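You operate a simulated robot arm through the tools that you are given. There is no shell and no other tool. Be economical: measure what you need, move in short steps, check, and stop when the job is done.

You are at the controls of a simulated two-armed robot. One attempt, no reset.

JOB
Hold the red pan on the top of the wooden table steady with one hand and put the orange sponge in it with the other.

The check looks at the end state, three seconds after you hand in, the way a careful person would. Anything else that was tipped, shoved, dropped, spilled or broken makes it a failure.

ROBOT AND FRAMES
Two 7-joint arms with two-finger parallel grippers on one trunk, on a base that drives. Base frame: it is fixed to the floor where the robot stands at the start and does not move with it; the origin is under the middle of the robot, x ahead of it, y to its left, z up. Lengths are in mm, angles in rad, forces in N, time in s.
The left shoulder is at the start at [70, 130, 1051], the right one opposite. With the tool pointing down near the work surface each hand reaches from about 220 to 520 mm from the robot's upright axis, wherever it stands, measured 20 degrees to its own side. Places, roughly: red pan [-1750, 1250, 750]. Payload 1.57 kg a hand.
The tool frame of a hand sits at the grasp point between the pads (the TCP): z along the fingers, y along the line on which they close. The tips reach 30 mm beyond it. The gripper opens to 80 mm. The fingers are 17 mm wide and 12 mm thick; the gripper's body (40 by 82 mm) begins 80 mm behind the TCP.
Orientation is that of the tool frame in the base frame, as a unit quaternion [w, x, y, z]. With the fingers straight down and closing along the base's y, the tool's x points along the base's -x, its y along +y and its z along -z.

CONTROLS
- The arms move only by the tool move_arm. It takes "left_targets", "right_targets" or both (then of equal length, played together; a hand with none holds still); each is a list of rows, each an object (a shift or turn left out is 0, a gripper value left out holds the last) with "turn": the turn, a rotation vector about the tool's x, y, z in rad, a list of three; "slide": the shift along the tool's x, y, z in mm, a list of three; "hand": the finger opening in mm, from 0 to 80. In form: [{"turn": [ax, ay, az], "slide": [x, y, z], "hand": hand}, ...]. A call has 1 to 12 rows; each row is the pose to reach, as a shift and turn from the pose commanded when the call began, along the tool's axes at that moment. Each row takes 0.2 s and may step no farther than 50 mm and 0.15 rad from the row before; otherwise, or with a gripper value out of range, the whole call is refused. Where a pose cannot be reached the arm comes as near as it can. A force on the tool above 40 N (or 10 N above the force at the start of the call, whichever is more), or a blocked arm, ends the call early, and 0.2 s more pass. The fingers move at their own pace (about 108 mm/s each) and stop on an object; they squeeze with about 25 N. The grip force told is the motor's: it shows also when the fingers shut on nothing. Time passes only in rows, and 0.2 s behind the last, so rows that repeat a pose let the fingers close. It gives the time, the measured TCP pose, the force on the tool (base axes), the opening and the grip force at its end, in the units of the frame above (readings bear some noise), with the torque about the TCP (base axes, N m) and any sound that the robot's microphone picked up, and new pictures: "show" is both (left out), scene, wrist or none (wrist: the cameras of the hands that moved).
- Cameras (640 x 400 px; columns grow to the right, rows downward): "scene" is now at [139.7, -16.1, 1266.7]; the picture's right is [-0.09, -1.00, 0.00], its down [-0.56, 0.05, -0.83] and it looks along [0.82, -0.07, -0.56] (base axes); focal length 296 px, centre (320, 200). "left" rides on the left gripper at [72, 7, -122] in its tool frame; the picture's right is [-0.09, 1.00, 0.00], its down [-0.84, -0.08, -0.54] and it looks along [-0.54, -0.05, 0.84] (tool axes); focal length 238 px, centre (320, 200). "right" rides on the right gripper at [72, -7, -122] in its tool frame; the picture's right is [0.09, 1.00, 0.00], its down [-0.84, 0.08, -0.54] and it looks along [-0.54, 0.05, 0.84] (tool axes); focal length 238 px, centre (320, 200). There is no depth. A picture from a camera that has moved, and an enlarged one, comes with that camera's place and axes in the base frame and with its lens. The place of the scene camera against the robot may be out by one fixed shift of up to 18 mm in any direction.
- raise_lower(by): slides the trunk up (or, below 0, down) by that many mm; the arms and the scene camera ride with it, the base frame stays. It gives what a move gives, with no picture.
- base_move(legs): drives the robot by 1 to 6 legs, each [ahead, left, turn to the left] in mm, mm and rad, along the robot's own axes; the way and the turn of a leg run together, so that a leg with both is an arc; at most 1500 mm and 3.142 rad a leg. The arms and the cameras ride along, it lands a little off, and it stops where it bumps. It gives what a move gives, and a new picture of the scene camera.
- pan_tilt(pan, tilt): turns the head with the scene camera to pan (to the left, within 1.501 rad either way) and tilt (down, from -0.506 to 1.204), counted from straight ahead of the robot. It gives what a move gives, and a new picture of the scene camera.
- zoom(camera, box): a new picture of the part [left, top, right, bottom] of that camera's present view, enlarged. No time passes.
- finish_job(): hands the job in; it is judged then, once.

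Work in short steps. Places have to be worked out from the pictures, the camera data and where the tool is seen: move nearer, look again, correct. Check each grasp and each placing, and mend what went wrong. You have 120 turns and 260 pictures in all, those below and enlarged ones among them. Open the grippers and draw the arms clear of the work before you hand the job in, unless the task says otherwise; then end with one line.

The tools are called by a JSON object that holds its "fn" and its "kwargs". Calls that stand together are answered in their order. move_arm: Moves the arms, as the interface text tells. Its arguments: {"type":"object","properties":{"left_targets":{"type":"array","items":{"type":"object","properties":{"turn":{"type":"array","items":{"type":"number"}},"slide":{"type":"array","items":{"type":"number"}},"hand":{"type":"number"}}}},"right_targets":{"type":"array","items":{"type":"object","properties":{"turn":{"type":"array","items":{"type":"number"}},"slide":{"type":"array","items":{"type":"number"}},"hand":{"type":"number"}}}},"show":{"type":"string","enum":["both","scene","wrist","none"]}},"required":[]} The other tools are called the same way: raise_lower (by) slides the trunk up or down; base_move (legs) drives the base; pan_tilt (pan, tilt) turns the head that bears the scene camera; zoom (camera, box) takes an enlarged picture of a part of a camera's view; finish_job () hands the job in.

At the start:

```text
time: 0.0
left_ee_pos: [423.4, 166.4, 1044.7]
left_tool_rot: [0.0, 0.0, 1.0, 0.0]
left_contact_force: [-0.6, 0.7, -0.2]
left_torque: [0.0, -0.05, 0.0]
left_opening: 80.2
left_grip_force: 0.0
right_ee_pos: [387.0, -176.3, 1098.1]
right_tool_rot: [0.001, 0.001, 1.0, 0.0]
right_contact_force: [-0.1, -0.3, -0.4]
right_torque: [-0.03, 0.03, 0.0]
right_opening: 80.3
right_grip_force: 0.1
trunk travel left (down, up): [-688.0, 252.0]
robot x, y, heading: [-3.4, 2.4, 0.0]
head pan, tilt: [-0.086, 0.599]
```

scene: 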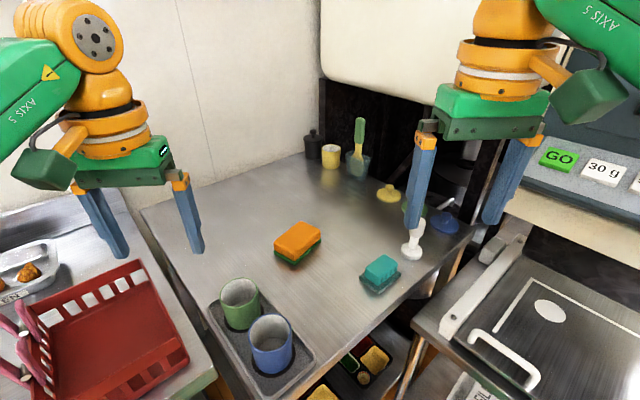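
right: 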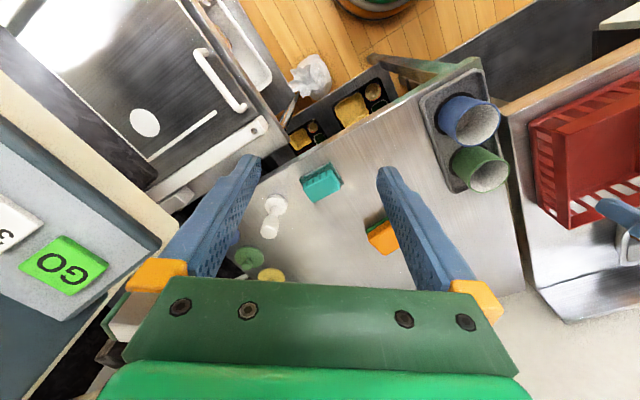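
left: 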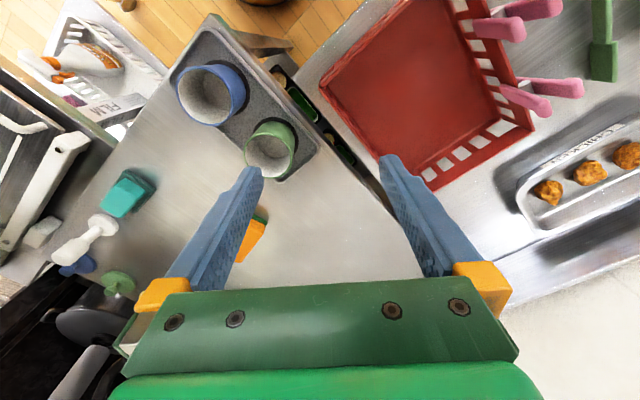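

The sponge triangulates to about [670, 0, 800], out of reach from here. I'll look down at the space ahead of the base, before driving.

{"fn": "pan_tilt", "kwargs": {"pan": 0, "tilt": 1.2}}

{"fn": "zoom", "kwargs": {"camera": "scene", "box": [160, 100, 480, 300]}}

```text
time: 1.0
left_ee_pos: [424.4, 166.0, 1044.7]
left_tool_rot: [0.0, 0.001, 1.0, 0.0]
left_contact_force: [-0.4, 0.2, 0.7]
left_torque: [-0.02, 0.05, 0.01]
left_opening: 79.8
left_grip_force: 0.1
right_ee_pos: [386.3, -175.7, 1098.6]
right_tool_rot: [0.0, 0.001, 1.0, 0.0]
right_contact_force: [0.4, -0.1, 0.5]
right_torque: [-0.02, 0.02, 0.0]
right_opening: 79.9
right_grip_force: 0.0
trunk travel left (down, up): [-688.0, 252.0]
robot x, y, heading: [1.5, -2.1, 0.002]
head pan, tilt: [0.0, 1.201]
camera scene: at [107.5, -8.5, 1222.0], right [0.0, -1.0, 0.0], down [-0.93, 0.0, -0.36], along [0.36, 0.0, -0.93], focal length 296 px, centre (320, 200)
```

scene: 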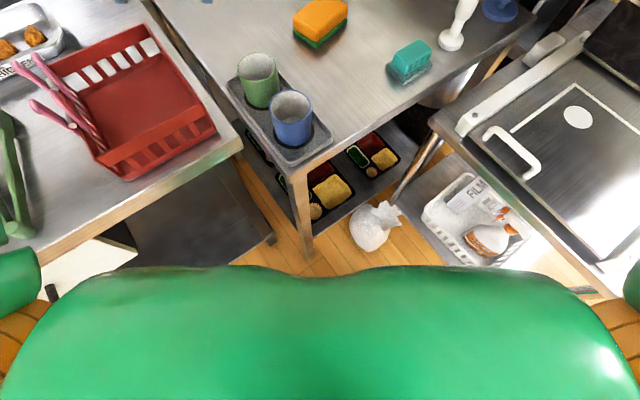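

```text
2.00 times, centred on (320, 200) of scene
camera zoom: at [107.5, -8.5, 1222.0], right [0.0, -1.0, 0.0], down [-0.93, 0.0, -0.36], along [0.36, 0.0, -0.93], focal length 593 px, centre (320, 200)
```

zoom: 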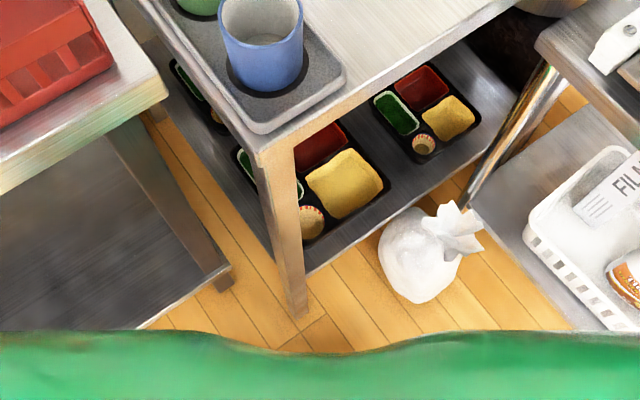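

The robot stands in front of a table corner. I check the wrist views' upper edge for the robot's base outline.

{"fn": "zoom", "kwargs": {"camera": "right", "box": [240, 0, 480, 150]}}

{"fn": "zoom", "kwargs": {"camera": "left", "box": [60, 0, 380, 200]}}

```text
2.67 times, centred on (360, 75) of right
camera zoom: at [316.1, -181.5, 1221.7], right [-0.09, 1.0, 0.0], down [0.84, 0.08, 0.54], along [0.54, 0.05, -0.84], focal length 636 px, centre (213, 533)
```

zoom: 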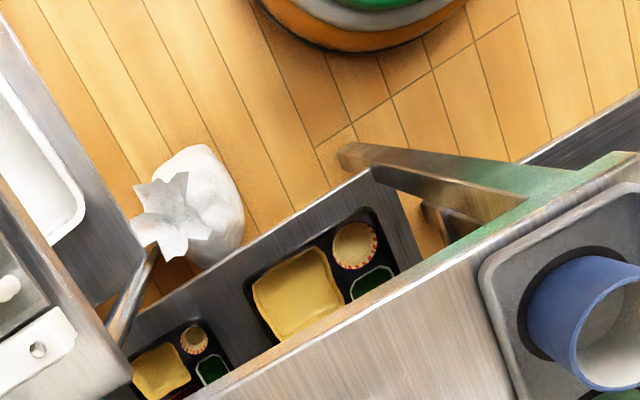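

```text
2.00 times, centred on (220, 100) of left
camera zoom: at [351.6, 173.1, 1166.8], right [0.09, 1.0, 0.0], down [0.84, -0.08, 0.54], along [0.54, -0.05, -0.84], focal length 477 px, centre (520, 400)
```

zoom: 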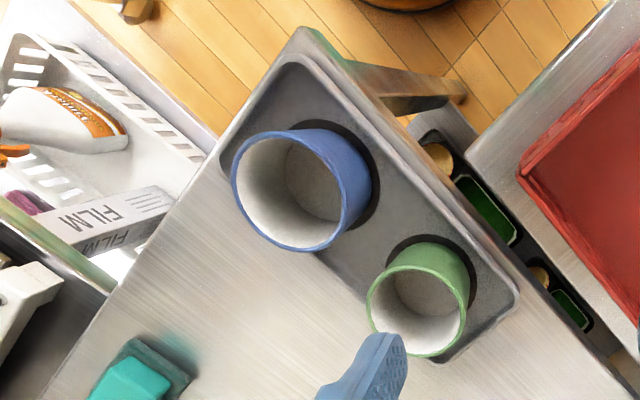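

The base is round, about 200 mm in radius, and the table leg is at about (330, 40). I'll tuck the right hand back and up to clear the machine at the right, then drive to about (120, -70) with heading -0.3.

{"fn": "move_arm", "kwargs": {"right_targets": [{"slide": [40, 0, -25]}, {"slide": [80, 0, -50]}, {"slide": [110, 0, -75]}, {"slide": [110, 0, -75]}], "show": "none"}}

{"fn": "pan_tilt", "kwargs": {"pan": -0.8, "tilt": 0.7}}

```text
time: 2.0
left_ee_pos: [422.5, 166.4, 1044.6]
left_tool_rot: [0.0, 0.0, 1.0, 0.0]
left_contact_force: [0.1, -0.3, -0.2]
left_torque: [0.02, 0.0, -0.01]
left_opening: 80.0
left_grip_force: 0.1
right_ee_pos: [291.5, -173.3, 1152.3]
right_tool_rot: [0.001, 0.0, 1.0, 0.0]
right_contact_force: [0.2, 0.4, -1.0]
right_torque: [-0.01, 0.03, -0.04]
right_opening: 80.1
right_grip_force: 0.1
right hand out of reach, approached as far as the arm can: row 3, 4
trunk travel left (down, up): [-688.0, 252.0]
robot x, y, heading: [1.0, -1.3, -0.001]
head pan, tilt: [0.0, 1.201]
```

```text
time: 3.1
left_ee_pos: [424.1, 166.4, 1044.9]
left_tool_rot: [0.0, 0.0, 1.0, 0.0]
left_contact_force: [-0.9, 0.4, 0.2]
left_torque: [-0.02, -0.02, -0.03]
left_opening: 79.8
left_grip_force: 0.1
right_ee_pos: [289.8, -172.5, 1152.0]
right_tool_rot: [0.001, 0.001, 1.0, 0.0]
right_contact_force: [-0.9, 0.0, -0.5]
right_torque: [-0.02, 0.0, 0.01]
right_opening: 80.0
right_grip_force: 0.0
trunk travel left (down, up): [-688.0, 252.0]
robot x, y, heading: [0.1, 0.8, -0.002]
head pan, tilt: [-0.799, 0.7]
camera scene: at [110.8, -69.3, 1257.9], right [-0.72, -0.7, 0.0], down [-0.45, 0.46, -0.76], along [0.53, -0.55, -0.64], focal length 296 px, centre (320, 200)
```

scene: 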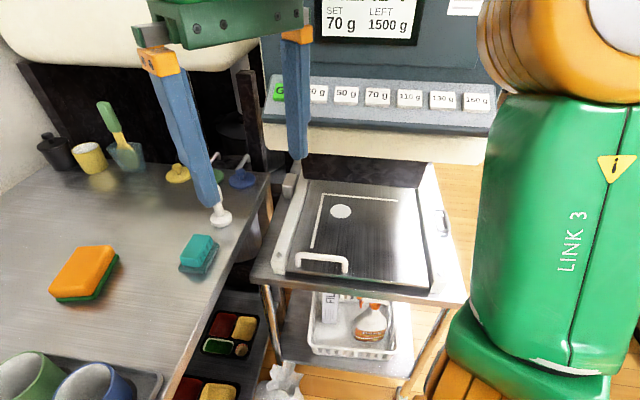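

The machine is well clear. I'll drive in: right 70, ahead 115, then turn -0.3.

{"fn": "base_move", "kwargs": {"legs": [[0, -70, 0], [110, 0, 0], [0, 0, -0.3]]}}

{"fn": "pan_tilt", "kwargs": {"pan": 0.3, "tilt": 0.8}}

```text
time: 5.9
left_ee_pos: [562.7, -33.2, 1042.8]
left_tool_rot: [0.0, 0.147, 0.989, 0.0]
left_contact_force: [-0.6, -0.4, 0.1]
left_torque: [0.0, -0.01, 0.04]
left_opening: 80.1
left_grip_force: 0.3
right_ee_pos: [339.3, -319.0, 1152.9]
right_tool_rot: [0.0, 0.148, 0.989, 0.0]
right_contact_force: [1.3, -0.2, -1.1]
right_torque: [0.02, -0.02, -0.02]
right_opening: 79.9
right_grip_force: 0.0
trunk travel left (down, up): [-688.0, 252.0]
robot x, y, heading: [113.6, -66.0, -0.29]
head pan, tilt: [-0.799, 0.7]
camera scene: at [199.4, -167.7, 1257.9], right [-0.89, -0.46, 0.0], down [-0.3, 0.57, -0.77], along [0.35, -0.68, -0.64], focal length 296 px, centre (320, 200)
```

scene: 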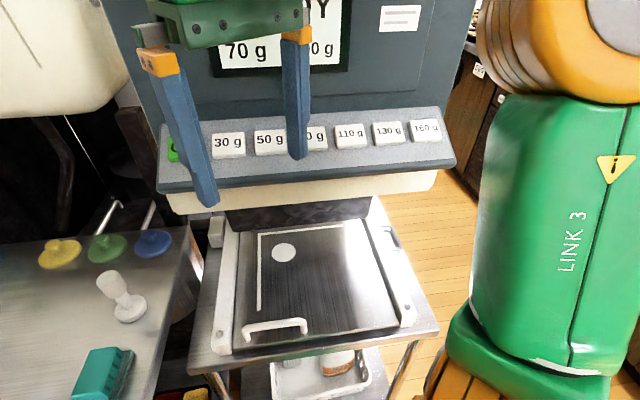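

```text
time: 7.2
left_ee_pos: [563.3, -33.9, 1044.6]
left_tool_rot: [0.0, 0.147, 0.989, 0.0]
left_contact_force: [-0.3, 0.4, 0.2]
left_torque: [-0.03, 0.0, 0.01]
left_opening: 79.9
left_grip_force: 0.1
right_ee_pos: [339.5, -319.5, 1152.5]
right_tool_rot: [0.002, 0.148, 0.989, 0.001]
right_contact_force: [0.9, 0.1, -0.1]
right_torque: [0.04, 0.02, 0.0]
right_opening: 80.0
right_grip_force: 0.2
trunk travel left (down, up): [-688.0, 252.0]
robot x, y, heading: [112.1, -69.2, -0.293]
head pan, tilt: [0.3, 0.799]
camera scene: at [240.9, -92.5, 1249.7], right [0.0, -1.0, 0.0], down [-0.72, 0.0, -0.7], along [0.7, 0.0, -0.72], focal length 296 px, centre (320, 200)
```

scene: 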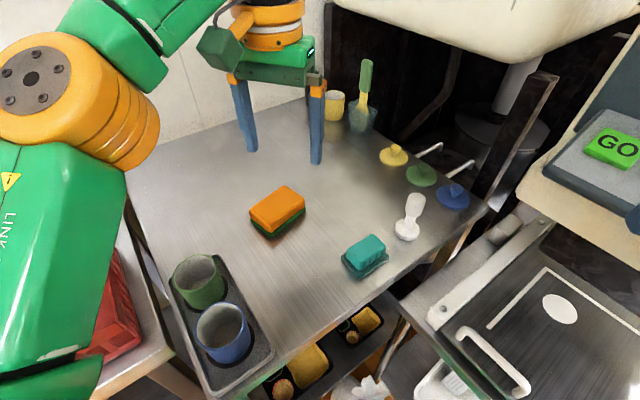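

Sponge top is about 98 x 63 mm with its short axis along (0.66, 0.75); centre about (655, -5). I move the left hand over it, yawed to match, at z≈930.

{"fn": "move_arm", "kwargs": {"left_targets": [{"slide": [-21, 14, 28], "turn": [0, 0, 0.11]}, {"slide": [-42, 28, 57], "turn": [0, 0, 0.22]}, {"slide": [-63, 42, 85], "turn": [0, 0, 0.33]}, {"slide": [-84, 56, 114], "turn": [0, 0, 0.43]}, {"slide": [-84, 56, 114], "turn": [0, 0, 0.43]}]}}

```text
time: 8.4
left_ee_pos: [584.9, 11.5, 907.2]
left_tool_rot: [-0.001, 0.355, 0.935, 0.001]
left_contact_force: [-0.2, -0.5, 0.5]
left_torque: [0.06, -0.03, 0.0]
left_opening: 80.2
left_grip_force: 0.0
left hand out of reach, approached as far as the arm can: row 2, 3, 4, 5
right_ee_pos: [339.8, -321.1, 1152.3]
right_tool_rot: [0.0, 0.149, 0.989, 0.001]
right_contact_force: [-0.5, 0.3, 0.4]
right_torque: [0.0, 0.01, -0.01]
right_opening: 79.9
right_grip_force: 0.0
trunk travel left (down, up): [-688.0, 252.0]
robot x, y, heading: [112.0, -69.7, -0.296]
head pan, tilt: [0.3, 0.799]
camera scene: at [240.9, -92.8, 1249.7], right [0.01, -1.0, 0.0], down [-0.72, 0.0, -0.7], along [0.7, 0.0, -0.72], focal length 296 px, centre (320, 200)
camera left: at [535.5, 65.4, 1029.5], right [0.73, 0.68, 0.0], down [0.57, -0.61, 0.54], along [0.37, -0.4, -0.84], focal length 238 px, centre (320, 200)
```

scene: 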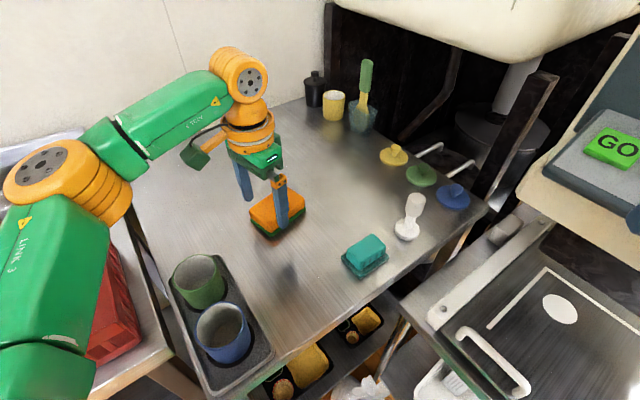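
left: 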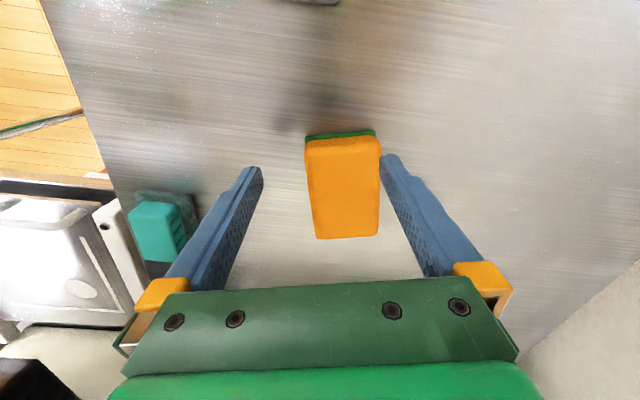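

The arm is at its reach limit, about 60 mm short. I raise the hand, then turn the base a little more to the right and creep 20 mm ahead.

{"fn": "move_arm", "kwargs": {"left_targets": [{"slide": [0, 0, -40]}, {"slide": [0, 0, -80]}, {"slide": [0, 0, -80]}], "show": "none"}}

{"fn": "base_move", "kwargs": {"legs": [[20, 0, 0], [0, 0, -0.28]]}}

```text
time: 9.2
left_ee_pos: [575.1, 10.4, 983.2]
left_tool_rot: [0.0, 0.355, 0.935, -0.001]
left_contact_force: [-0.5, 1.2, -0.8]
left_torque: [-0.02, -0.04, -0.02]
left_opening: 80.0
left_grip_force: 0.1
left hand out of reach, approached as far as the arm can: row 1, 2, 3
right_ee_pos: [339.6, -319.1, 1151.7]
right_tool_rot: [0.001, 0.148, 0.989, 0.0]
right_contact_force: [-0.2, -0.1, 0.8]
right_torque: [-0.05, -0.02, 0.01]
right_opening: 79.9
right_grip_force: 0.1
trunk travel left (down, up): [-688.0, 252.0]
robot x, y, heading: [110.5, -73.3, -0.287]
head pan, tilt: [0.3, 0.799]
```

```text
time: 10.9
left_ee_pos: [598.3, -123.5, 982.5]
left_tool_rot: [0.001, 0.48, 0.877, -0.001]
left_contact_force: [-0.1, -0.5, 0.6]
left_torque: [-0.01, 0.0, -0.01]
left_opening: 80.0
left_grip_force: 0.0
right_ee_pos: [282.4, -377.1, 1151.2]
right_tool_rot: [0.0, 0.283, 0.959, 0.0]
right_contact_force: [0.3, -0.7, 0.1]
right_torque: [0.03, 0.01, 0.01]
right_opening: 80.1
right_grip_force: 0.1
trunk travel left (down, up): [-688.0, 252.0]
robot x, y, heading: [128.3, -74.9, -0.576]
head pan, tilt: [0.3, 0.799]
camera scene: at [251.8, -132.5, 1249.6], right [-0.27, -0.96, 0.0], down [-0.69, 0.19, -0.7], along [0.67, -0.19, -0.72], focal length 296 px, centre (320, 200)
```

scene: 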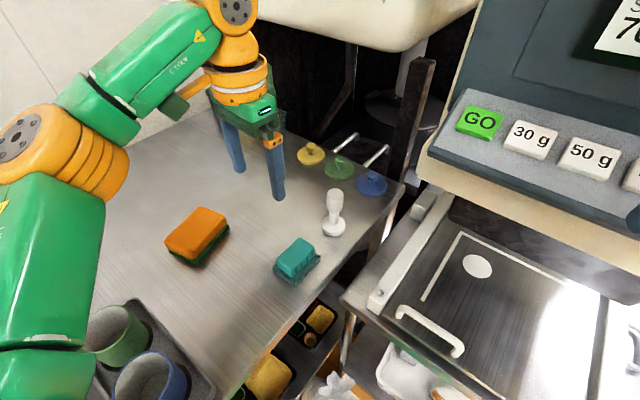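

Now turn the left tool back in yaw by 0.28 and move towards above the sponge (645, -8).

{"fn": "move_arm", "kwargs": {"left_targets": [{"slide": [25, 32, 0], "turn": [0, 0, -0.1]}, {"slide": [50, 64, 0], "turn": [0, 0, -0.2]}, {"slide": [74, 97, 20], "turn": [0, 0, -0.28]}, {"slide": [74, 97, 50], "turn": [0, 0, -0.28]}, {"slide": [74, 97, 50], "turn": [0, 0, -0.28]}], "show": "wrist"}}

```text
time: 12.1
left_ee_pos: [630.6, -4.0, 938.4]
left_tool_rot: [0.001, 0.351, 0.936, 0.0]
left_contact_force: [0.9, 0.5, -0.2]
left_torque: [0.0, 0.03, 0.03]
left_opening: 79.7
left_grip_force: 0.1
left hand out of reach, approached as far as the arm can: row 3, 4, 5
right_ee_pos: [281.2, -378.4, 1152.2]
right_tool_rot: [0.001, 0.283, 0.959, 0.0]
right_contact_force: [0.3, -0.9, 0.1]
right_torque: [0.0, 0.01, -0.02]
right_opening: 80.1
right_grip_force: 0.0
trunk travel left (down, up): [-688.0, 252.0]
robot x, y, heading: [127.3, -75.9, -0.576]
head pan, tilt: [0.3, 0.799]
camera left: at [581.6, 47.8, 1060.7], right [0.72, 0.69, 0.0], down [0.58, -0.61, 0.55], along [0.38, -0.39, -0.84], focal length 238 px, centre (320, 200)
```

left: 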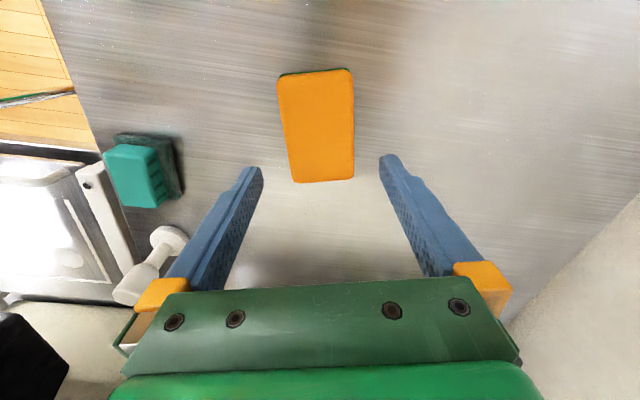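

The hand is now right above the sponge, aligned with it. I descend 60 mm and check.

{"fn": "move_arm", "kwargs": {"left_targets": [{"slide": [0, 0, 30]}, {"slide": [0, 0, 60]}, {"slide": [0, 0, 60]}]}}

```text
time: 12.9
left_ee_pos: [630.4, -6.9, 878.3]
left_tool_rot: [0.001, 0.352, 0.936, 0.0]
left_contact_force: [-0.3, 0.2, -0.2]
left_torque: [-0.01, 0.0, 0.02]
left_opening: 79.9
left_grip_force: 0.1
right_ee_pos: [281.6, -377.6, 1153.0]
right_tool_rot: [0.001, 0.283, 0.959, 0.0]
right_contact_force: [0.8, -0.3, -0.3]
right_torque: [-0.02, 0.01, 0.01]
right_opening: 80.1
right_grip_force: 0.2
trunk travel left (down, up): [-688.0, 252.0]
robot x, y, heading: [129.8, -73.4, -0.571]
head pan, tilt: [0.3, 0.799]
camera scene: at [250.9, -132.9, 1249.7], right [-0.27, -0.96, 0.0], down [-0.69, 0.19, -0.7], along [0.67, -0.19, -0.72], focal length 296 px, centre (320, 200)
camera left: at [581.8, 45.9, 1000.9], right [0.73, 0.69, 0.0], down [0.58, -0.61, 0.54], along [0.37, -0.39, -0.84], focal length 238 px, centre (320, 200)
```

scene: 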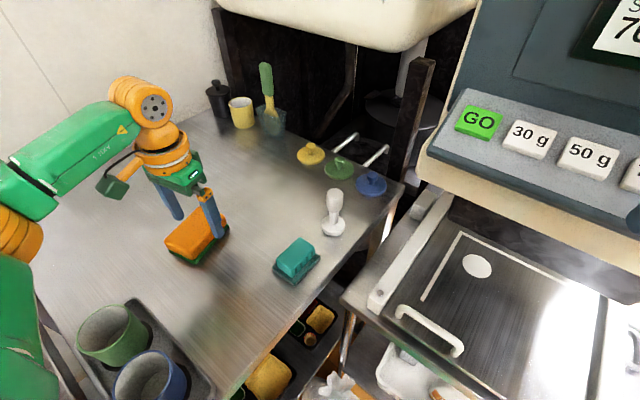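
left: 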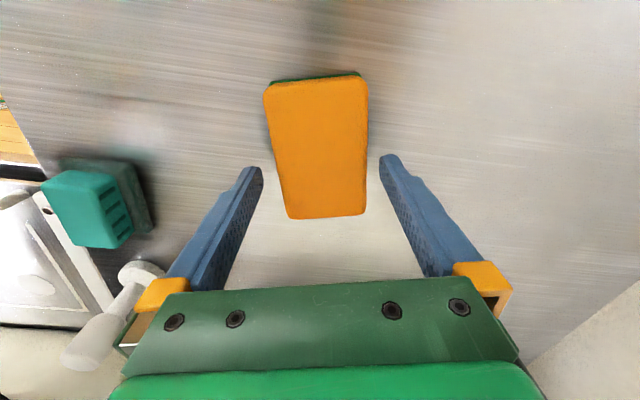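

Alignment is good; I continue down 30 mm with a small +6 mm x correction, then check.

{"fn": "move_arm", "kwargs": {"left_targets": [{"slide": [6, 0, 15]}, {"slide": [6, 0, 32]}, {"slide": [6, 0, 32]}], "show": "wrist"}}

```text
time: 13.7
left_ee_pos: [625.8, -2.4, 849.3]
left_tool_rot: [0.005, 0.353, 0.935, 0.0]
left_contact_force: [7.7, -1.3, 24.9]
left_torque: [-0.68, 0.6, 0.37]
left_opening: 76.1
left_grip_force: 0.1
right_ee_pos: [277.8, -378.4, 1153.2]
right_tool_rot: [0.003, 0.283, 0.959, 0.001]
right_contact_force: [-0.3, -0.5, 1.4]
right_torque: [-0.02, -0.03, 0.01]
right_opening: 80.3
right_grip_force: 0.1
trunk travel left (down, up): [-688.0, 252.0]
robot x, y, heading: [129.7, -72.9, -0.57]
head pan, tilt: [0.3, 0.799]
camera left: at [575.1, 50.1, 971.7], right [0.73, 0.69, 0.0], down [0.57, -0.61, 0.55], along [0.38, -0.4, -0.84], focal length 238 px, centre (320, 200)
```

left: 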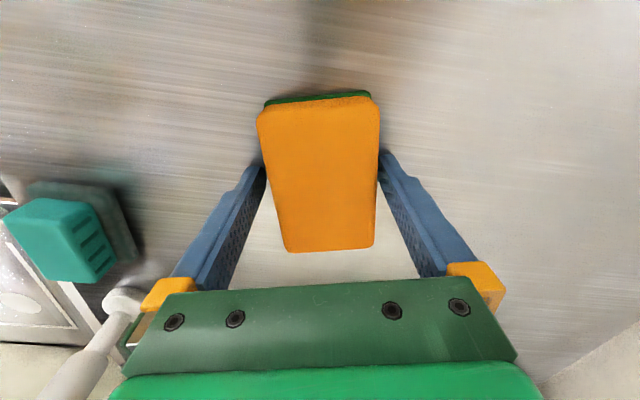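

A 25 N upward contact on the left (-y) finger side; I zoom to see what it touches.

{"fn": "zoom", "kwargs": {"camera": "left", "box": [200, 80, 440, 230]}}

{"fn": "zoom", "kwargs": {"camera": "scene", "box": [110, 160, 270, 260]}}

```text
2.67 times, centred on (320, 155) of left
camera zoom: at [575.1, 50.1, 971.7], right [0.73, 0.69, 0.0], down [0.57, -0.61, 0.55], along [0.38, -0.4, -0.84], focal length 636 px, centre (320, 320)
```

zoom: 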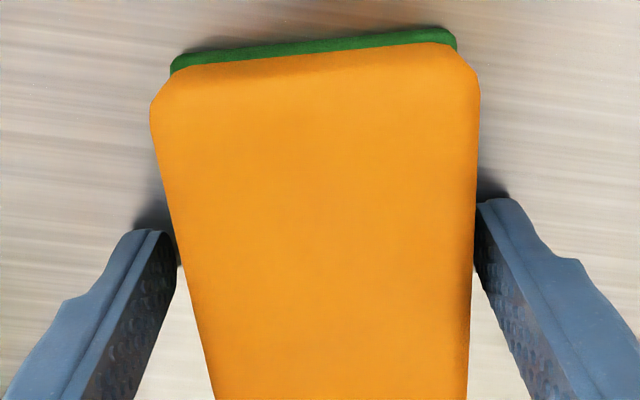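

```text
4.00 times, centred on (190, 210) of scene
camera zoom: at [247.9, -133.9, 1250.4], right [-0.27, -0.96, 0.0], down [-0.69, 0.19, -0.7], along [0.67, -0.19, -0.72], focal length 1186 px, centre (840, 160)
```

zoom: 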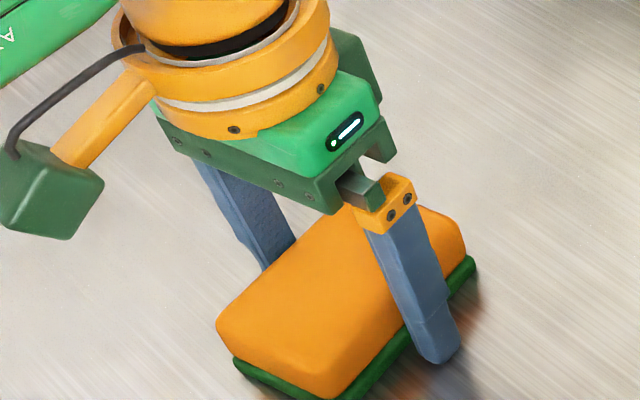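

The tips are resting on the table (z≈818) with the sponge between them. I lift 5 mm and close.

{"fn": "move_arm", "kwargs": {"left_targets": [{"slide": [0, 0, -6]}, {"slide": [0, 0, -6], "hand": 55}, {"slide": [0, 0, -6], "hand": 45}, {"slide": [0, 0, -6], "hand": 30}, {"slide": [0, 0, -6], "hand": 30}], "show": "wrist"}}

```text
time: 14.9
left_ee_pos: [628.1, -1.1, 854.3]
left_tool_rot: [0.002, 0.353, 0.936, 0.0]
left_contact_force: [0.5, -0.3, -1.0]
left_torque: [0.02, 0.0, 0.01]
left_opening: 61.3
left_grip_force: 25.1
right_ee_pos: [280.3, -377.2, 1151.6]
right_tool_rot: [0.001, 0.284, 0.959, 0.0]
right_contact_force: [-0.7, -0.2, 0.3]
right_torque: [0.0, -0.01, -0.02]
right_opening: 79.8
right_grip_force: 0.1
trunk travel left (down, up): [-688.0, 252.0]
robot x, y, heading: [128.4, -77.2, -0.573]
head pan, tilt: [0.3, 0.799]
camera left: at [577.1, 51.3, 975.4], right [0.73, 0.69, 0.0], down [0.58, -0.61, 0.54], along [0.37, -0.39, -0.84], focal length 238 px, centre (320, 200)
```

left: 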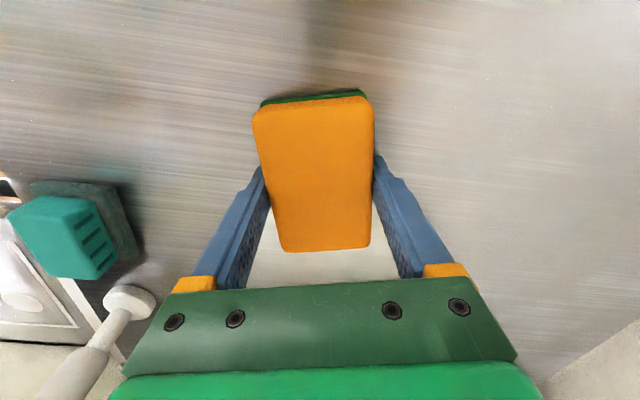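

Grip holds (61 mm, 25 N). Lift straight up 140 mm, then retract somewhat.

{"fn": "move_arm", "kwargs": {"left_targets": [{"slide": [0, 0, -30]}, {"slide": [0, 0, -70]}, {"slide": [15, -10, -110]}, {"slide": [40, -30, -145]}, {"slide": [65, -50, -165]}, {"slide": [85, -70, -180]}, {"slide": [85, -70, -180]}]}}

```text
time: 16.5
left_ee_pos: [516.7, 3.8, 1035.4]
left_tool_rot: [0.0, 0.353, 0.936, 0.0]
left_contact_force: [-0.3, 0.3, 0.1]
left_torque: [-0.01, 0.05, -0.02]
left_opening: 61.2
left_grip_force: 25.3
right_ee_pos: [281.0, -378.3, 1151.5]
right_tool_rot: [0.001, 0.283, 0.959, 0.0]
right_contact_force: [-0.3, 0.5, -0.6]
right_torque: [0.0, 0.0, 0.01]
right_opening: 80.2
right_grip_force: 0.0
trunk travel left (down, up): [-688.0, 252.0]
robot x, y, heading: [131.0, -76.6, -0.577]
head pan, tilt: [0.3, 0.799]
camera scene: at [251.7, -132.8, 1249.6], right [-0.27, -0.96, 0.0], down [-0.69, 0.19, -0.7], along [0.67, -0.19, -0.72], focal length 296 px, centre (320, 200)
camera left: at [467.4, 56.4, 1157.1], right [0.73, 0.69, 0.0], down [0.58, -0.61, 0.54], along [0.37, -0.39, -0.84], focal length 238 px, centre (320, 200)
```

scene: 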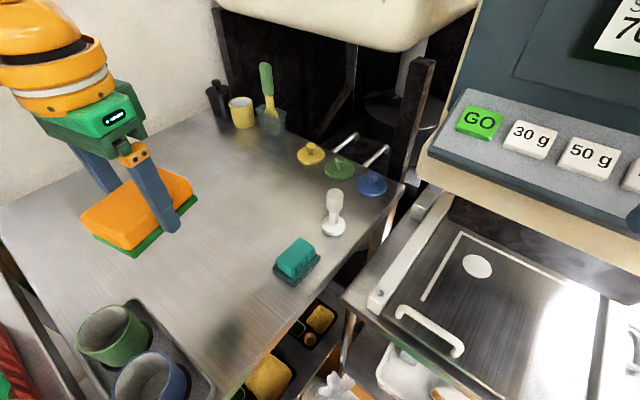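
left: 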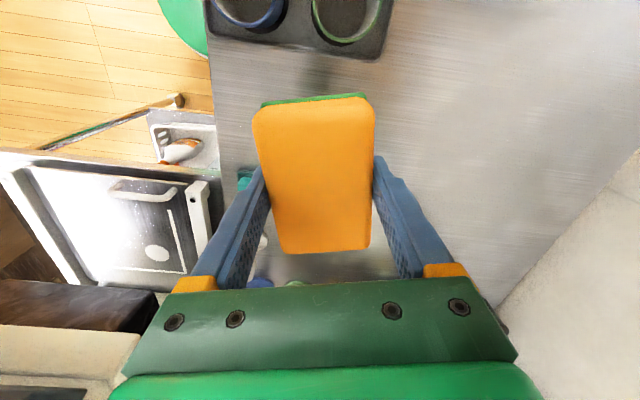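

Sponge held. I back out of the corner to about the start place, face ahead, and look to the left.

{"fn": "base_move", "kwargs": {"legs": [[-130, 0, 0], [0, 0, 0.577]]}}

{"fn": "pan_tilt", "kwargs": {"pan": 1.5, "tilt": 0.45}}

{"fn": "pan_tilt", "kwargs": {"pan": -1.5, "tilt": 0.45}}

```text
time: 19.4
left_ee_pos: [300.6, 273.6, 1034.9]
left_tool_rot: [0.001, 0.07, 0.998, 0.0]
left_contact_force: [0.3, -0.2, 0.1]
left_torque: [0.01, 0.0, -0.01]
left_opening: 61.2
left_grip_force: 24.5
right_ee_pos: [312.2, -174.8, 1151.6]
right_tool_rot: [0.001, -0.002, 1.0, 0.001]
right_contact_force: [0.0, -0.6, -0.3]
right_torque: [0.0, -0.02, -0.04]
right_opening: 80.0
right_grip_force: 0.1
trunk travel left (down, up): [-688.0, 252.0]
robot x, y, heading: [20.0, -5.9, 0.004]
head pan, tilt: [0.3, 0.799]
camera scene: at [148.2, 11.6, 1249.7], right [0.3, -0.95, 0.0], down [-0.68, -0.22, -0.7], along [0.66, 0.21, -0.72], focal length 296 px, centre (320, 200)
```

scene: 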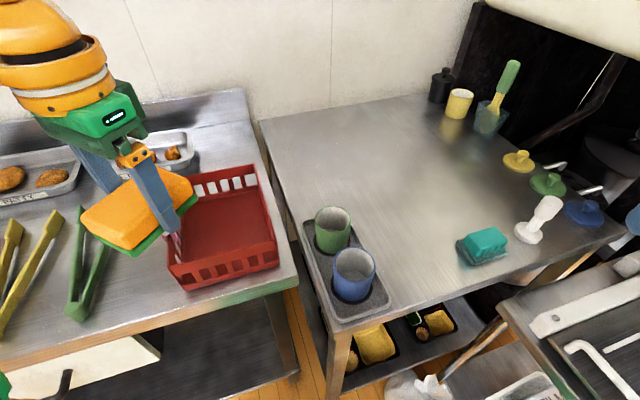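

```text
time: 20.8
left_ee_pos: [299.9, 273.0, 1035.9]
left_tool_rot: [0.001, 0.071, 0.997, -0.001]
left_contact_force: [-0.3, 0.4, -0.3]
left_torque: [-0.02, 0.0, 0.0]
left_opening: 61.5
left_grip_force: 25.0
right_ee_pos: [312.2, -175.4, 1151.2]
right_tool_rot: [0.0, -0.002, 1.0, 0.0]
right_contact_force: [0.0, 0.4, -0.4]
right_torque: [0.02, 0.01, 0.01]
right_opening: 80.0
right_grip_force: 0.0
trunk travel left (down, up): [-688.0, 252.0]
robot x, y, heading: [18.4, -4.7, 0.01]
head pan, tilt: [1.499, 0.45]
camera scene: at [77.3, 79.2, 1280.1], right [1.0, -0.07, 0.0], down [-0.03, -0.43, -0.9], along [0.06, 0.9, -0.44], focal length 296 px, centre (320, 200)
```

scene: 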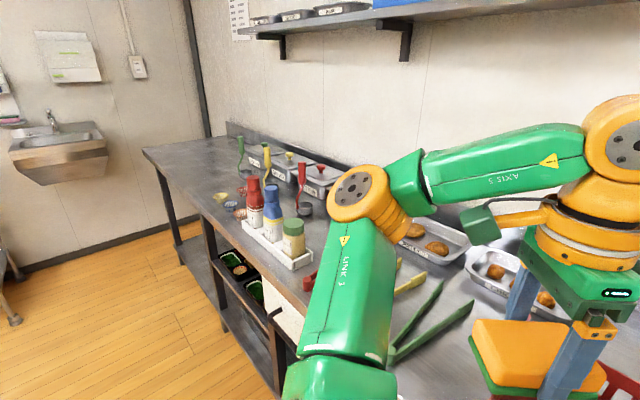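

```text
time: 23.4
left_ee_pos: [300.4, 273.7, 1034.7]
left_tool_rot: [0.0, 0.07, 0.998, 0.0]
left_contact_force: [0.0, -0.4, -0.7]
left_torque: [0.01, -0.02, -0.01]
left_opening: 61.2
left_grip_force: 25.0
right_ee_pos: [310.9, -176.2, 1151.1]
right_tool_rot: [0.001, -0.003, 1.0, 0.0]
right_contact_force: [0.2, 0.0, -0.2]
right_torque: [-0.02, 0.0, -0.03]
right_opening: 80.0
right_grip_force: 0.1
trunk travel left (down, up): [-688.0, 252.0]
robot x, y, heading: [21.2, -5.9, 0.011]
head pan, tilt: [-1.499, 0.45]
camera scene: at [78.5, -104.1, 1280.1], right [-1.0, -0.08, 0.0], down [-0.03, 0.43, -0.9], along [0.07, -0.9, -0.44], focal length 296 px, centre (320, 200)
```

scene: 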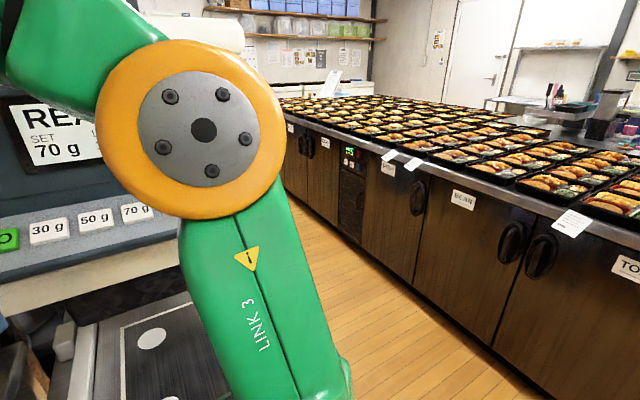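

No pan in view yet; it's behind. Turning in place to the left by 1.6 (hands are well above the counter goods and inside the bottles' distance).

{"fn": "base_move", "kwargs": {"legs": [[0, 0, 1.6]]}}

{"fn": "pan_tilt", "kwargs": {"pan": 0.9, "tilt": 0.4}}

```text
time: 27.8
left_ee_pos: [-273.5, 260.7, 1034.7]
left_tool_rot: [0.001, -0.675, 0.737, 0.0]
left_contact_force: [-0.7, 1.1, -1.1]
left_torque: [0.01, 0.02, -0.04]
left_opening: 61.4
left_grip_force: 25.6
right_ee_pos: [174.3, 296.2, 1151.9]
right_tool_rot: [0.0, 0.728, -0.685, -0.001]
right_contact_force: [-0.4, -0.2, 0.6]
right_torque: [0.0, 0.02, -0.02]
right_opening: 80.3
right_grip_force: 0.2
trunk travel left (down, up): [-688.0, 252.0]
robot x, y, heading: [20.6, -4.5, 1.636]
head pan, tilt: [-1.499, 0.45]
camera scene: at [109.1, 49.3, 1280.1], right [0.13, -0.99, 0.0], down [-0.43, -0.06, -0.9], along [0.89, 0.12, -0.44], focal length 296 px, centre (320, 200)
```

scene: 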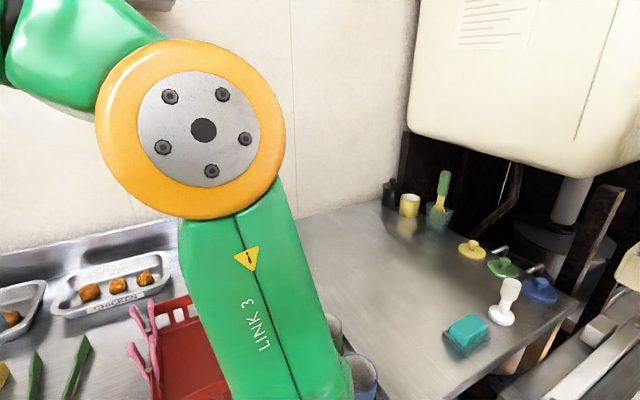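

```text
time: 30.0
left_ee_pos: [-272.8, 260.0, 1035.8]
left_tool_rot: [0.001, -0.675, 0.737, 0.0]
left_contact_force: [0.2, -0.3, -0.8]
left_torque: [-0.01, 0.02, -0.01]
left_opening: 61.5
left_grip_force: 25.0
right_ee_pos: [173.2, 296.8, 1153.0]
right_tool_rot: [0.001, 0.728, -0.686, -0.002]
right_contact_force: [-0.2, -0.1, -0.7]
right_torque: [0.03, 0.01, -0.02]
right_opening: 80.0
right_grip_force: 0.0
trunk travel left (down, up): [-688.0, 252.0]
robot x, y, heading: [20.2, -7.1, 1.631]
head pan, tilt: [0.901, 0.4]
camera scene: at [-58.1, 90.2, 1284.8], right [0.57, 0.82, 0.0], down [0.32, -0.22, -0.92], along [-0.76, 0.53, -0.39], focal length 296 px, centre (320, 200)
```

scene: 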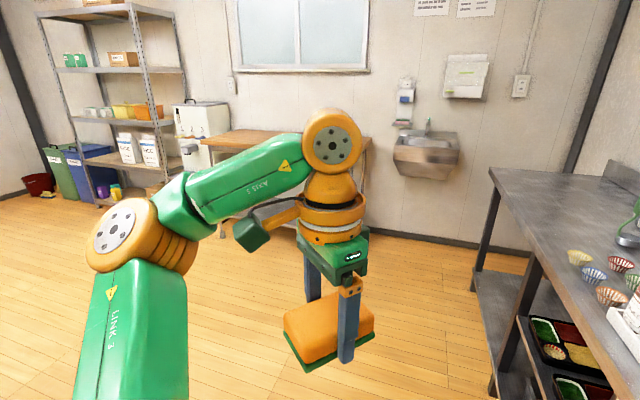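

The wooden table stands against the far wall, over open floor. I turn towards the pan's bearing (2.52) and drive 1200 mm.

{"fn": "base_move", "kwargs": {"legs": [[0, 0, 0.89], [1200, 0, 0]]}}

{"fn": "pan_tilt", "kwargs": {"pan": 0, "tilt": 0.5}}

```text
time: 38.4
left_ee_pos: [-1361.2, 633.3, 1034.9]
left_tool_rot: [0.0, 0.928, -0.373, -0.001]
left_contact_force: [-0.3, -0.1, -0.8]
left_torque: [0.01, 0.01, 0.0]
left_opening: 61.1
left_grip_force: 25.3
right_ee_pos: [-1108.1, 1006.0, 1153.1]
right_tool_rot: [0.0, 0.953, -0.304, -0.001]
right_contact_force: [-0.6, 0.9, 1.3]
right_torque: [-0.01, 0.03, -0.02]
right_opening: 79.9
right_grip_force: 0.0
trunk travel left (down, up): [-688.0, 252.0]
robot x, y, heading: [-973.9, 691.9, 2.527]
head pan, tilt: [0.901, 0.4]
camera scene: at [-1099.6, 690.4, 1284.8], right [-0.28, 0.96, 0.0], down [0.37, 0.11, -0.92], along [-0.88, -0.26, -0.39], focal length 296 px, centre (320, 200)
```

scene: 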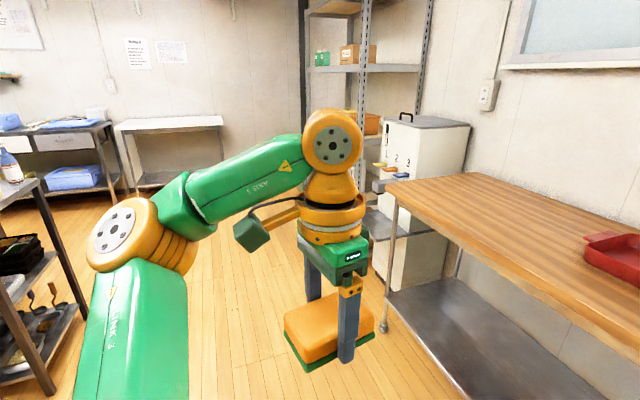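

```text
time: 39.6
left_ee_pos: [-1361.4, 632.8, 1035.3]
left_tool_rot: [0.0, 0.928, -0.373, 0.0]
left_contact_force: [0.5, 0.3, 0.4]
left_torque: [-0.02, 0.03, 0.01]
left_opening: 61.3
left_grip_force: 25.1
right_ee_pos: [-1108.6, 1006.1, 1151.2]
right_tool_rot: [0.0, 0.953, -0.304, -0.002]
right_contact_force: [0.1, -0.4, -0.1]
right_torque: [0.0, 0.0, 0.0]
right_opening: 80.0
right_grip_force: 0.0
trunk travel left (down, up): [-688.0, 252.0]
robot x, y, heading: [-972.0, 698.2, 2.527]
head pan, tilt: [0.0, 0.499]
camera scene: at [-1085.4, 769.1, 1275.6], right [0.58, 0.82, 0.0], down [0.39, -0.28, -0.88], along [-0.72, 0.51, -0.48], focal length 296 px, centre (320, 200)
```

scene: 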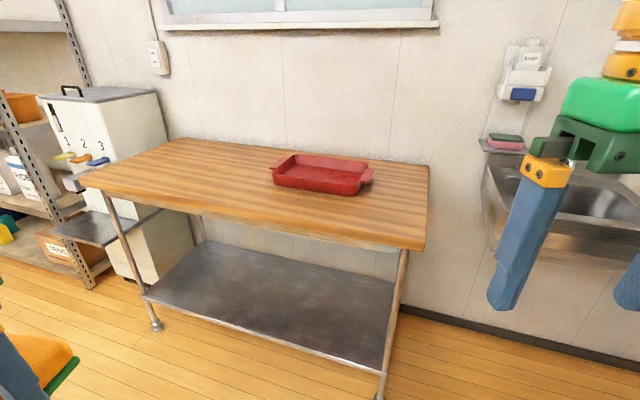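

The table front edge runs obliquely along about (0.79, 0.61), with the pan (a red tray) roughly mid-table. I drive to face it squarely (heading ≈2.23), a little short of the table.

{"fn": "base_move", "kwargs": {"legs": [[535, 205, 0], [0, 0, -0.3]]}}

{"fn": "pan_tilt", "kwargs": {"pan": 0, "tilt": 0.8}}

```text
time: 43.9
left_ee_pos: [-1926.1, 892.6, 1035.3]
left_tool_rot: [-0.001, 0.862, -0.506, -0.001]
left_contact_force: [0.0, 0.2, -0.4]
left_torque: [-0.02, -0.02, -0.04]
left_opening: 61.3
left_grip_force: 25.2
right_ee_pos: [-1577.9, 1172.9, 1153.0]
right_tool_rot: [0.0, 0.898, -0.44, -0.002]
right_contact_force: [-0.6, 0.4, 0.4]
right_torque: [0.01, 0.0, 0.01]
right_opening: 79.9
right_grip_force: 0.0
trunk travel left (down, up): [-688.0, 252.0]
robot x, y, heading: [-1534.7, 837.5, 2.226]
head pan, tilt: [0.0, 0.499]
camera scene: at [-1620.6, 940.6, 1275.6], right [0.79, 0.61, 0.0], down [0.29, -0.38, -0.88], along [-0.54, 0.69, -0.48], focal length 296 px, centre (320, 200)
```

scene: 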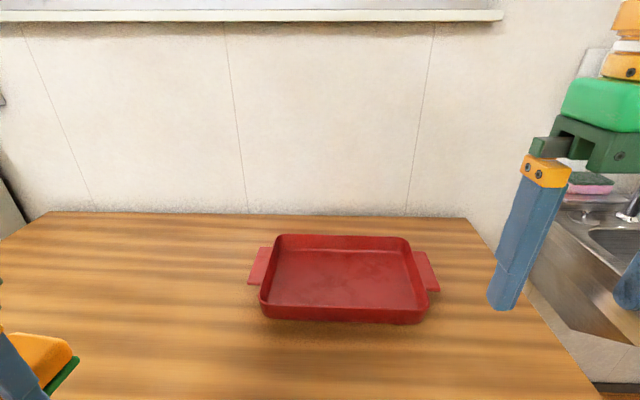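

```text
time: 44.7
left_ee_pos: [-1926.1, 892.0, 1035.3]
left_tool_rot: [0.0, 0.862, -0.506, 0.0]
left_contact_force: [0.1, 0.1, -0.1]
left_torque: [-0.03, 0.0, 0.02]
left_opening: 61.3
left_grip_force: 24.9
right_ee_pos: [-1576.2, 1173.3, 1151.8]
right_tool_rot: [0.001, 0.898, -0.44, -0.002]
right_contact_force: [-0.5, 0.1, -0.3]
right_torque: [-0.01, 0.03, 0.01]
right_opening: 80.1
right_grip_force: 0.0
trunk travel left (down, up): [-688.0, 252.0]
robot x, y, heading: [-1537.1, 839.6, 2.226]
head pan, tilt: [0.0, 0.799]
camera scene: at [-1614.0, 932.9, 1249.7], right [0.79, 0.61, 0.0], down [0.44, -0.57, -0.7], along [-0.43, 0.55, -0.72], focal length 296 px, centre (320, 200)
```

scene: 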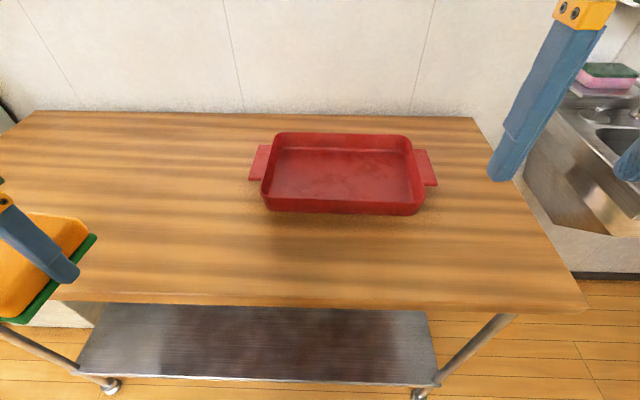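

Triangulated: table top z≈820, pan centre about 600 mm ahead and 40 mm to the right; table feet ≈390 mm ahead. I move 110 ahead and 40 right.

{"fn": "base_move", "kwargs": {"legs": [[0, -40, 0], [110, 0, 0]]}}

{"fn": "pan_tilt", "kwargs": {"pan": 0, "tilt": 1.0}}

```text
time: 46.4
left_ee_pos: [-1960.4, 1003.5, 1035.9]
left_tool_rot: [0.0, 0.863, -0.506, -0.002]
left_contact_force: [0.5, -1.0, -0.4]
left_torque: [0.02, 0.0, -0.01]
left_opening: 61.3
left_grip_force: 25.4
right_ee_pos: [-1610.4, 1284.1, 1152.2]
right_tool_rot: [-0.001, 0.898, -0.441, -0.003]
right_contact_force: [-0.1, 0.3, 0.1]
right_torque: [0.01, 0.04, 0.0]
right_opening: 80.0
right_grip_force: 0.1
trunk travel left (down, up): [-688.0, 252.0]
robot x, y, heading: [-1568.9, 950.9, 2.225]
head pan, tilt: [0.0, 0.799]
camera scene: at [-1647.6, 1043.6, 1249.9], right [0.79, 0.61, 0.0], down [0.44, -0.57, -0.7], along [-0.43, 0.55, -0.72], focal length 296 px, centre (320, 200)
```

scene: 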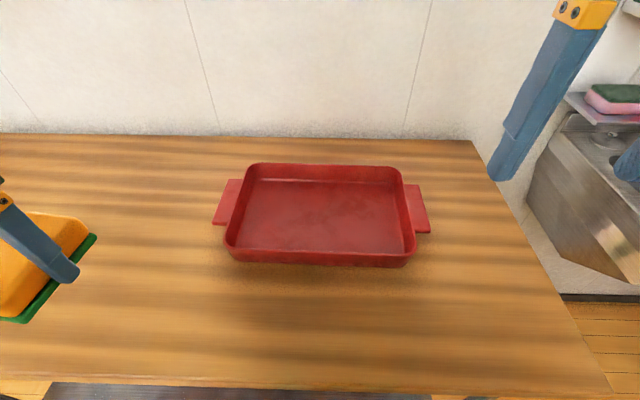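

```text
time: 47.1
left_ee_pos: [-1960.7, 1004.8, 1033.8]
left_tool_rot: [-0.001, 0.863, -0.505, -0.001]
left_contact_force: [0.4, -0.7, -0.8]
left_torque: [0.0, 0.01, 0.01]
left_opening: 61.2
left_grip_force: 25.1
right_ee_pos: [-1613.5, 1286.8, 1152.2]
right_tool_rot: [0.001, 0.898, -0.441, -0.001]
right_contact_force: [0.2, 0.5, 0.0]
right_torque: [-0.04, 0.01, -0.01]
right_opening: 80.1
right_grip_force: 0.1
trunk travel left (down, up): [-688.0, 252.0]
robot x, y, heading: [-1570.8, 947.2, 2.232]
head pan, tilt: [0.0, 1.0]
camera scene: at [-1643.2, 1036.7, 1234.5], right [0.79, 0.61, 0.0], down [0.51, -0.67, -0.54], along [-0.33, 0.43, -0.84], focal length 296 px, centre (320, 200)
```

scene: 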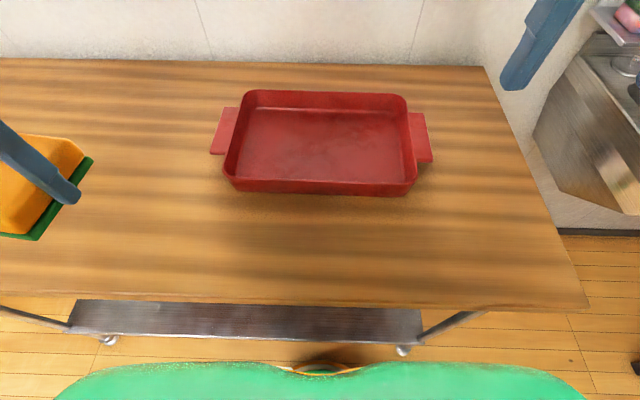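

Pan spans ≈395–615 mm ahead, ±156 mm sideways, rim ≈z 855. I creep 30 mm closer and rotate the right hand by 90° so that it can pinch the near wall.

{"fn": "base_move", "kwargs": {"legs": [[30, 0, 0]]}}

{"fn": "move_arm", "kwargs": {"right_targets": [{"turn": [0, 0, -0.14]}, {"turn": [0, 0, -0.28]}, {"turn": [0, 0, -0.42]}, {"turn": [0, 0, -0.56]}, {"turn": [0, 0, -0.7]}, {"turn": [0, 0, -0.84]}, {"turn": [0, 0, -0.98]}, {"turn": [0, 0, -1.12]}, {"turn": [0, 0, -1.26]}, {"turn": [0, 0, -1.4]}, {"turn": [0, 0, -1.54]}, {"turn": [0, 0, -1.57]}]}}

```text
time: 48.0
left_ee_pos: [-1977.2, 1025.1, 1036.2]
left_tool_rot: [-0.001, 0.863, -0.506, -0.004]
left_contact_force: [1.1, -0.6, -0.5]
left_torque: [0.05, 0.01, -0.01]
left_opening: 61.2
left_grip_force: 25.3
right_ee_pos: [-1628.6, 1307.3, 1154.1]
right_tool_rot: [-0.001, 0.897, -0.442, -0.003]
right_contact_force: [0.3, -0.8, -0.2]
right_torque: [0.03, 0.03, 0.04]
right_opening: 80.0
right_grip_force: 0.0
trunk travel left (down, up): [-688.0, 252.0]
robot x, y, heading: [-1588.9, 971.7, 2.226]
head pan, tilt: [0.0, 1.0]
camera scene: at [-1658.2, 1056.0, 1235.1], right [0.79, 0.61, 0.0], down [0.51, -0.66, -0.54], along [-0.33, 0.43, -0.84], focal length 296 px, centre (320, 200)
```

scene: 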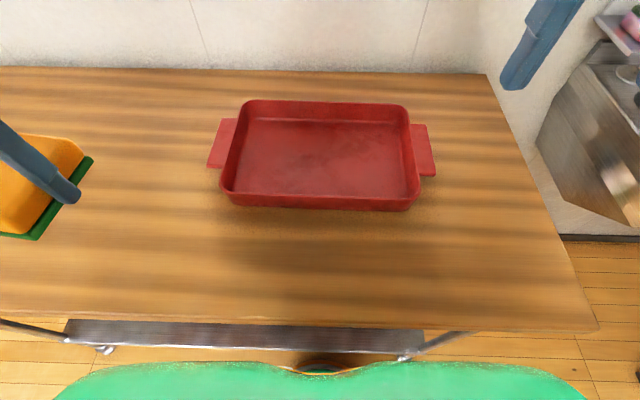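

```text
time: 50.6
left_ee_pos: [-1980.4, 1027.5, 1035.1]
left_tool_rot: [0.0, 0.863, -0.506, 0.0]
left_contact_force: [0.4, -1.0, 0.6]
left_torque: [0.0, 0.01, 0.0]
left_opening: 61.1
left_grip_force: 24.7
right_ee_pos: [-1637.5, 1203.9, 1072.2]
right_tool_rot: [-0.001, 0.947, 0.323, -0.002]
right_contact_force: [-0.6, -0.7, -0.7]
right_torque: [-0.02, -0.01, 0.01]
right_opening: 79.8
right_grip_force: 0.0
right hand out of reach, approached as far as the arm can: row 3, 4, 5, 6, 7, 8, 9, 10, 11, 12
trunk travel left (down, up): [-688.0, 252.0]
robot x, y, heading: [-1586.0, 972.0, 2.229]
head pan, tilt: [0.0, 1.0]
camera scene: at [-1661.4, 1060.0, 1234.5], right [0.79, 0.61, 0.0], down [0.51, -0.67, -0.54], along [-0.33, 0.43, -0.84], focal length 296 px, centre (320, 200)
camera right: at [-1581.6, 1253.0, 1195.8], right [0.68, -0.73, 0.0], down [-0.61, -0.57, 0.54], along [-0.4, -0.37, -0.84], focal length 238 px, centre (320, 200)
```

scene: 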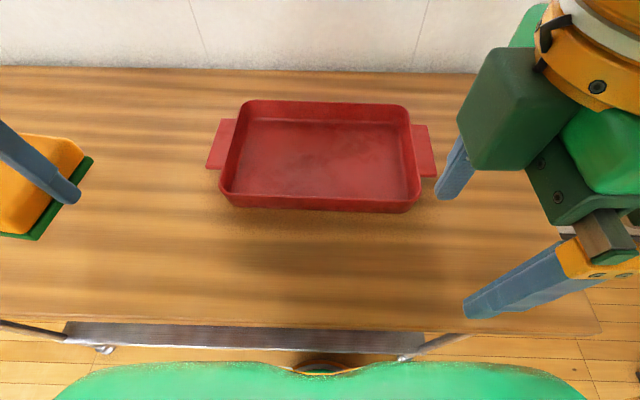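
right: 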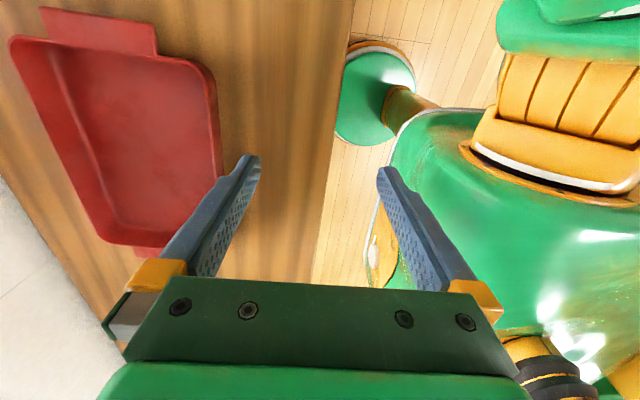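

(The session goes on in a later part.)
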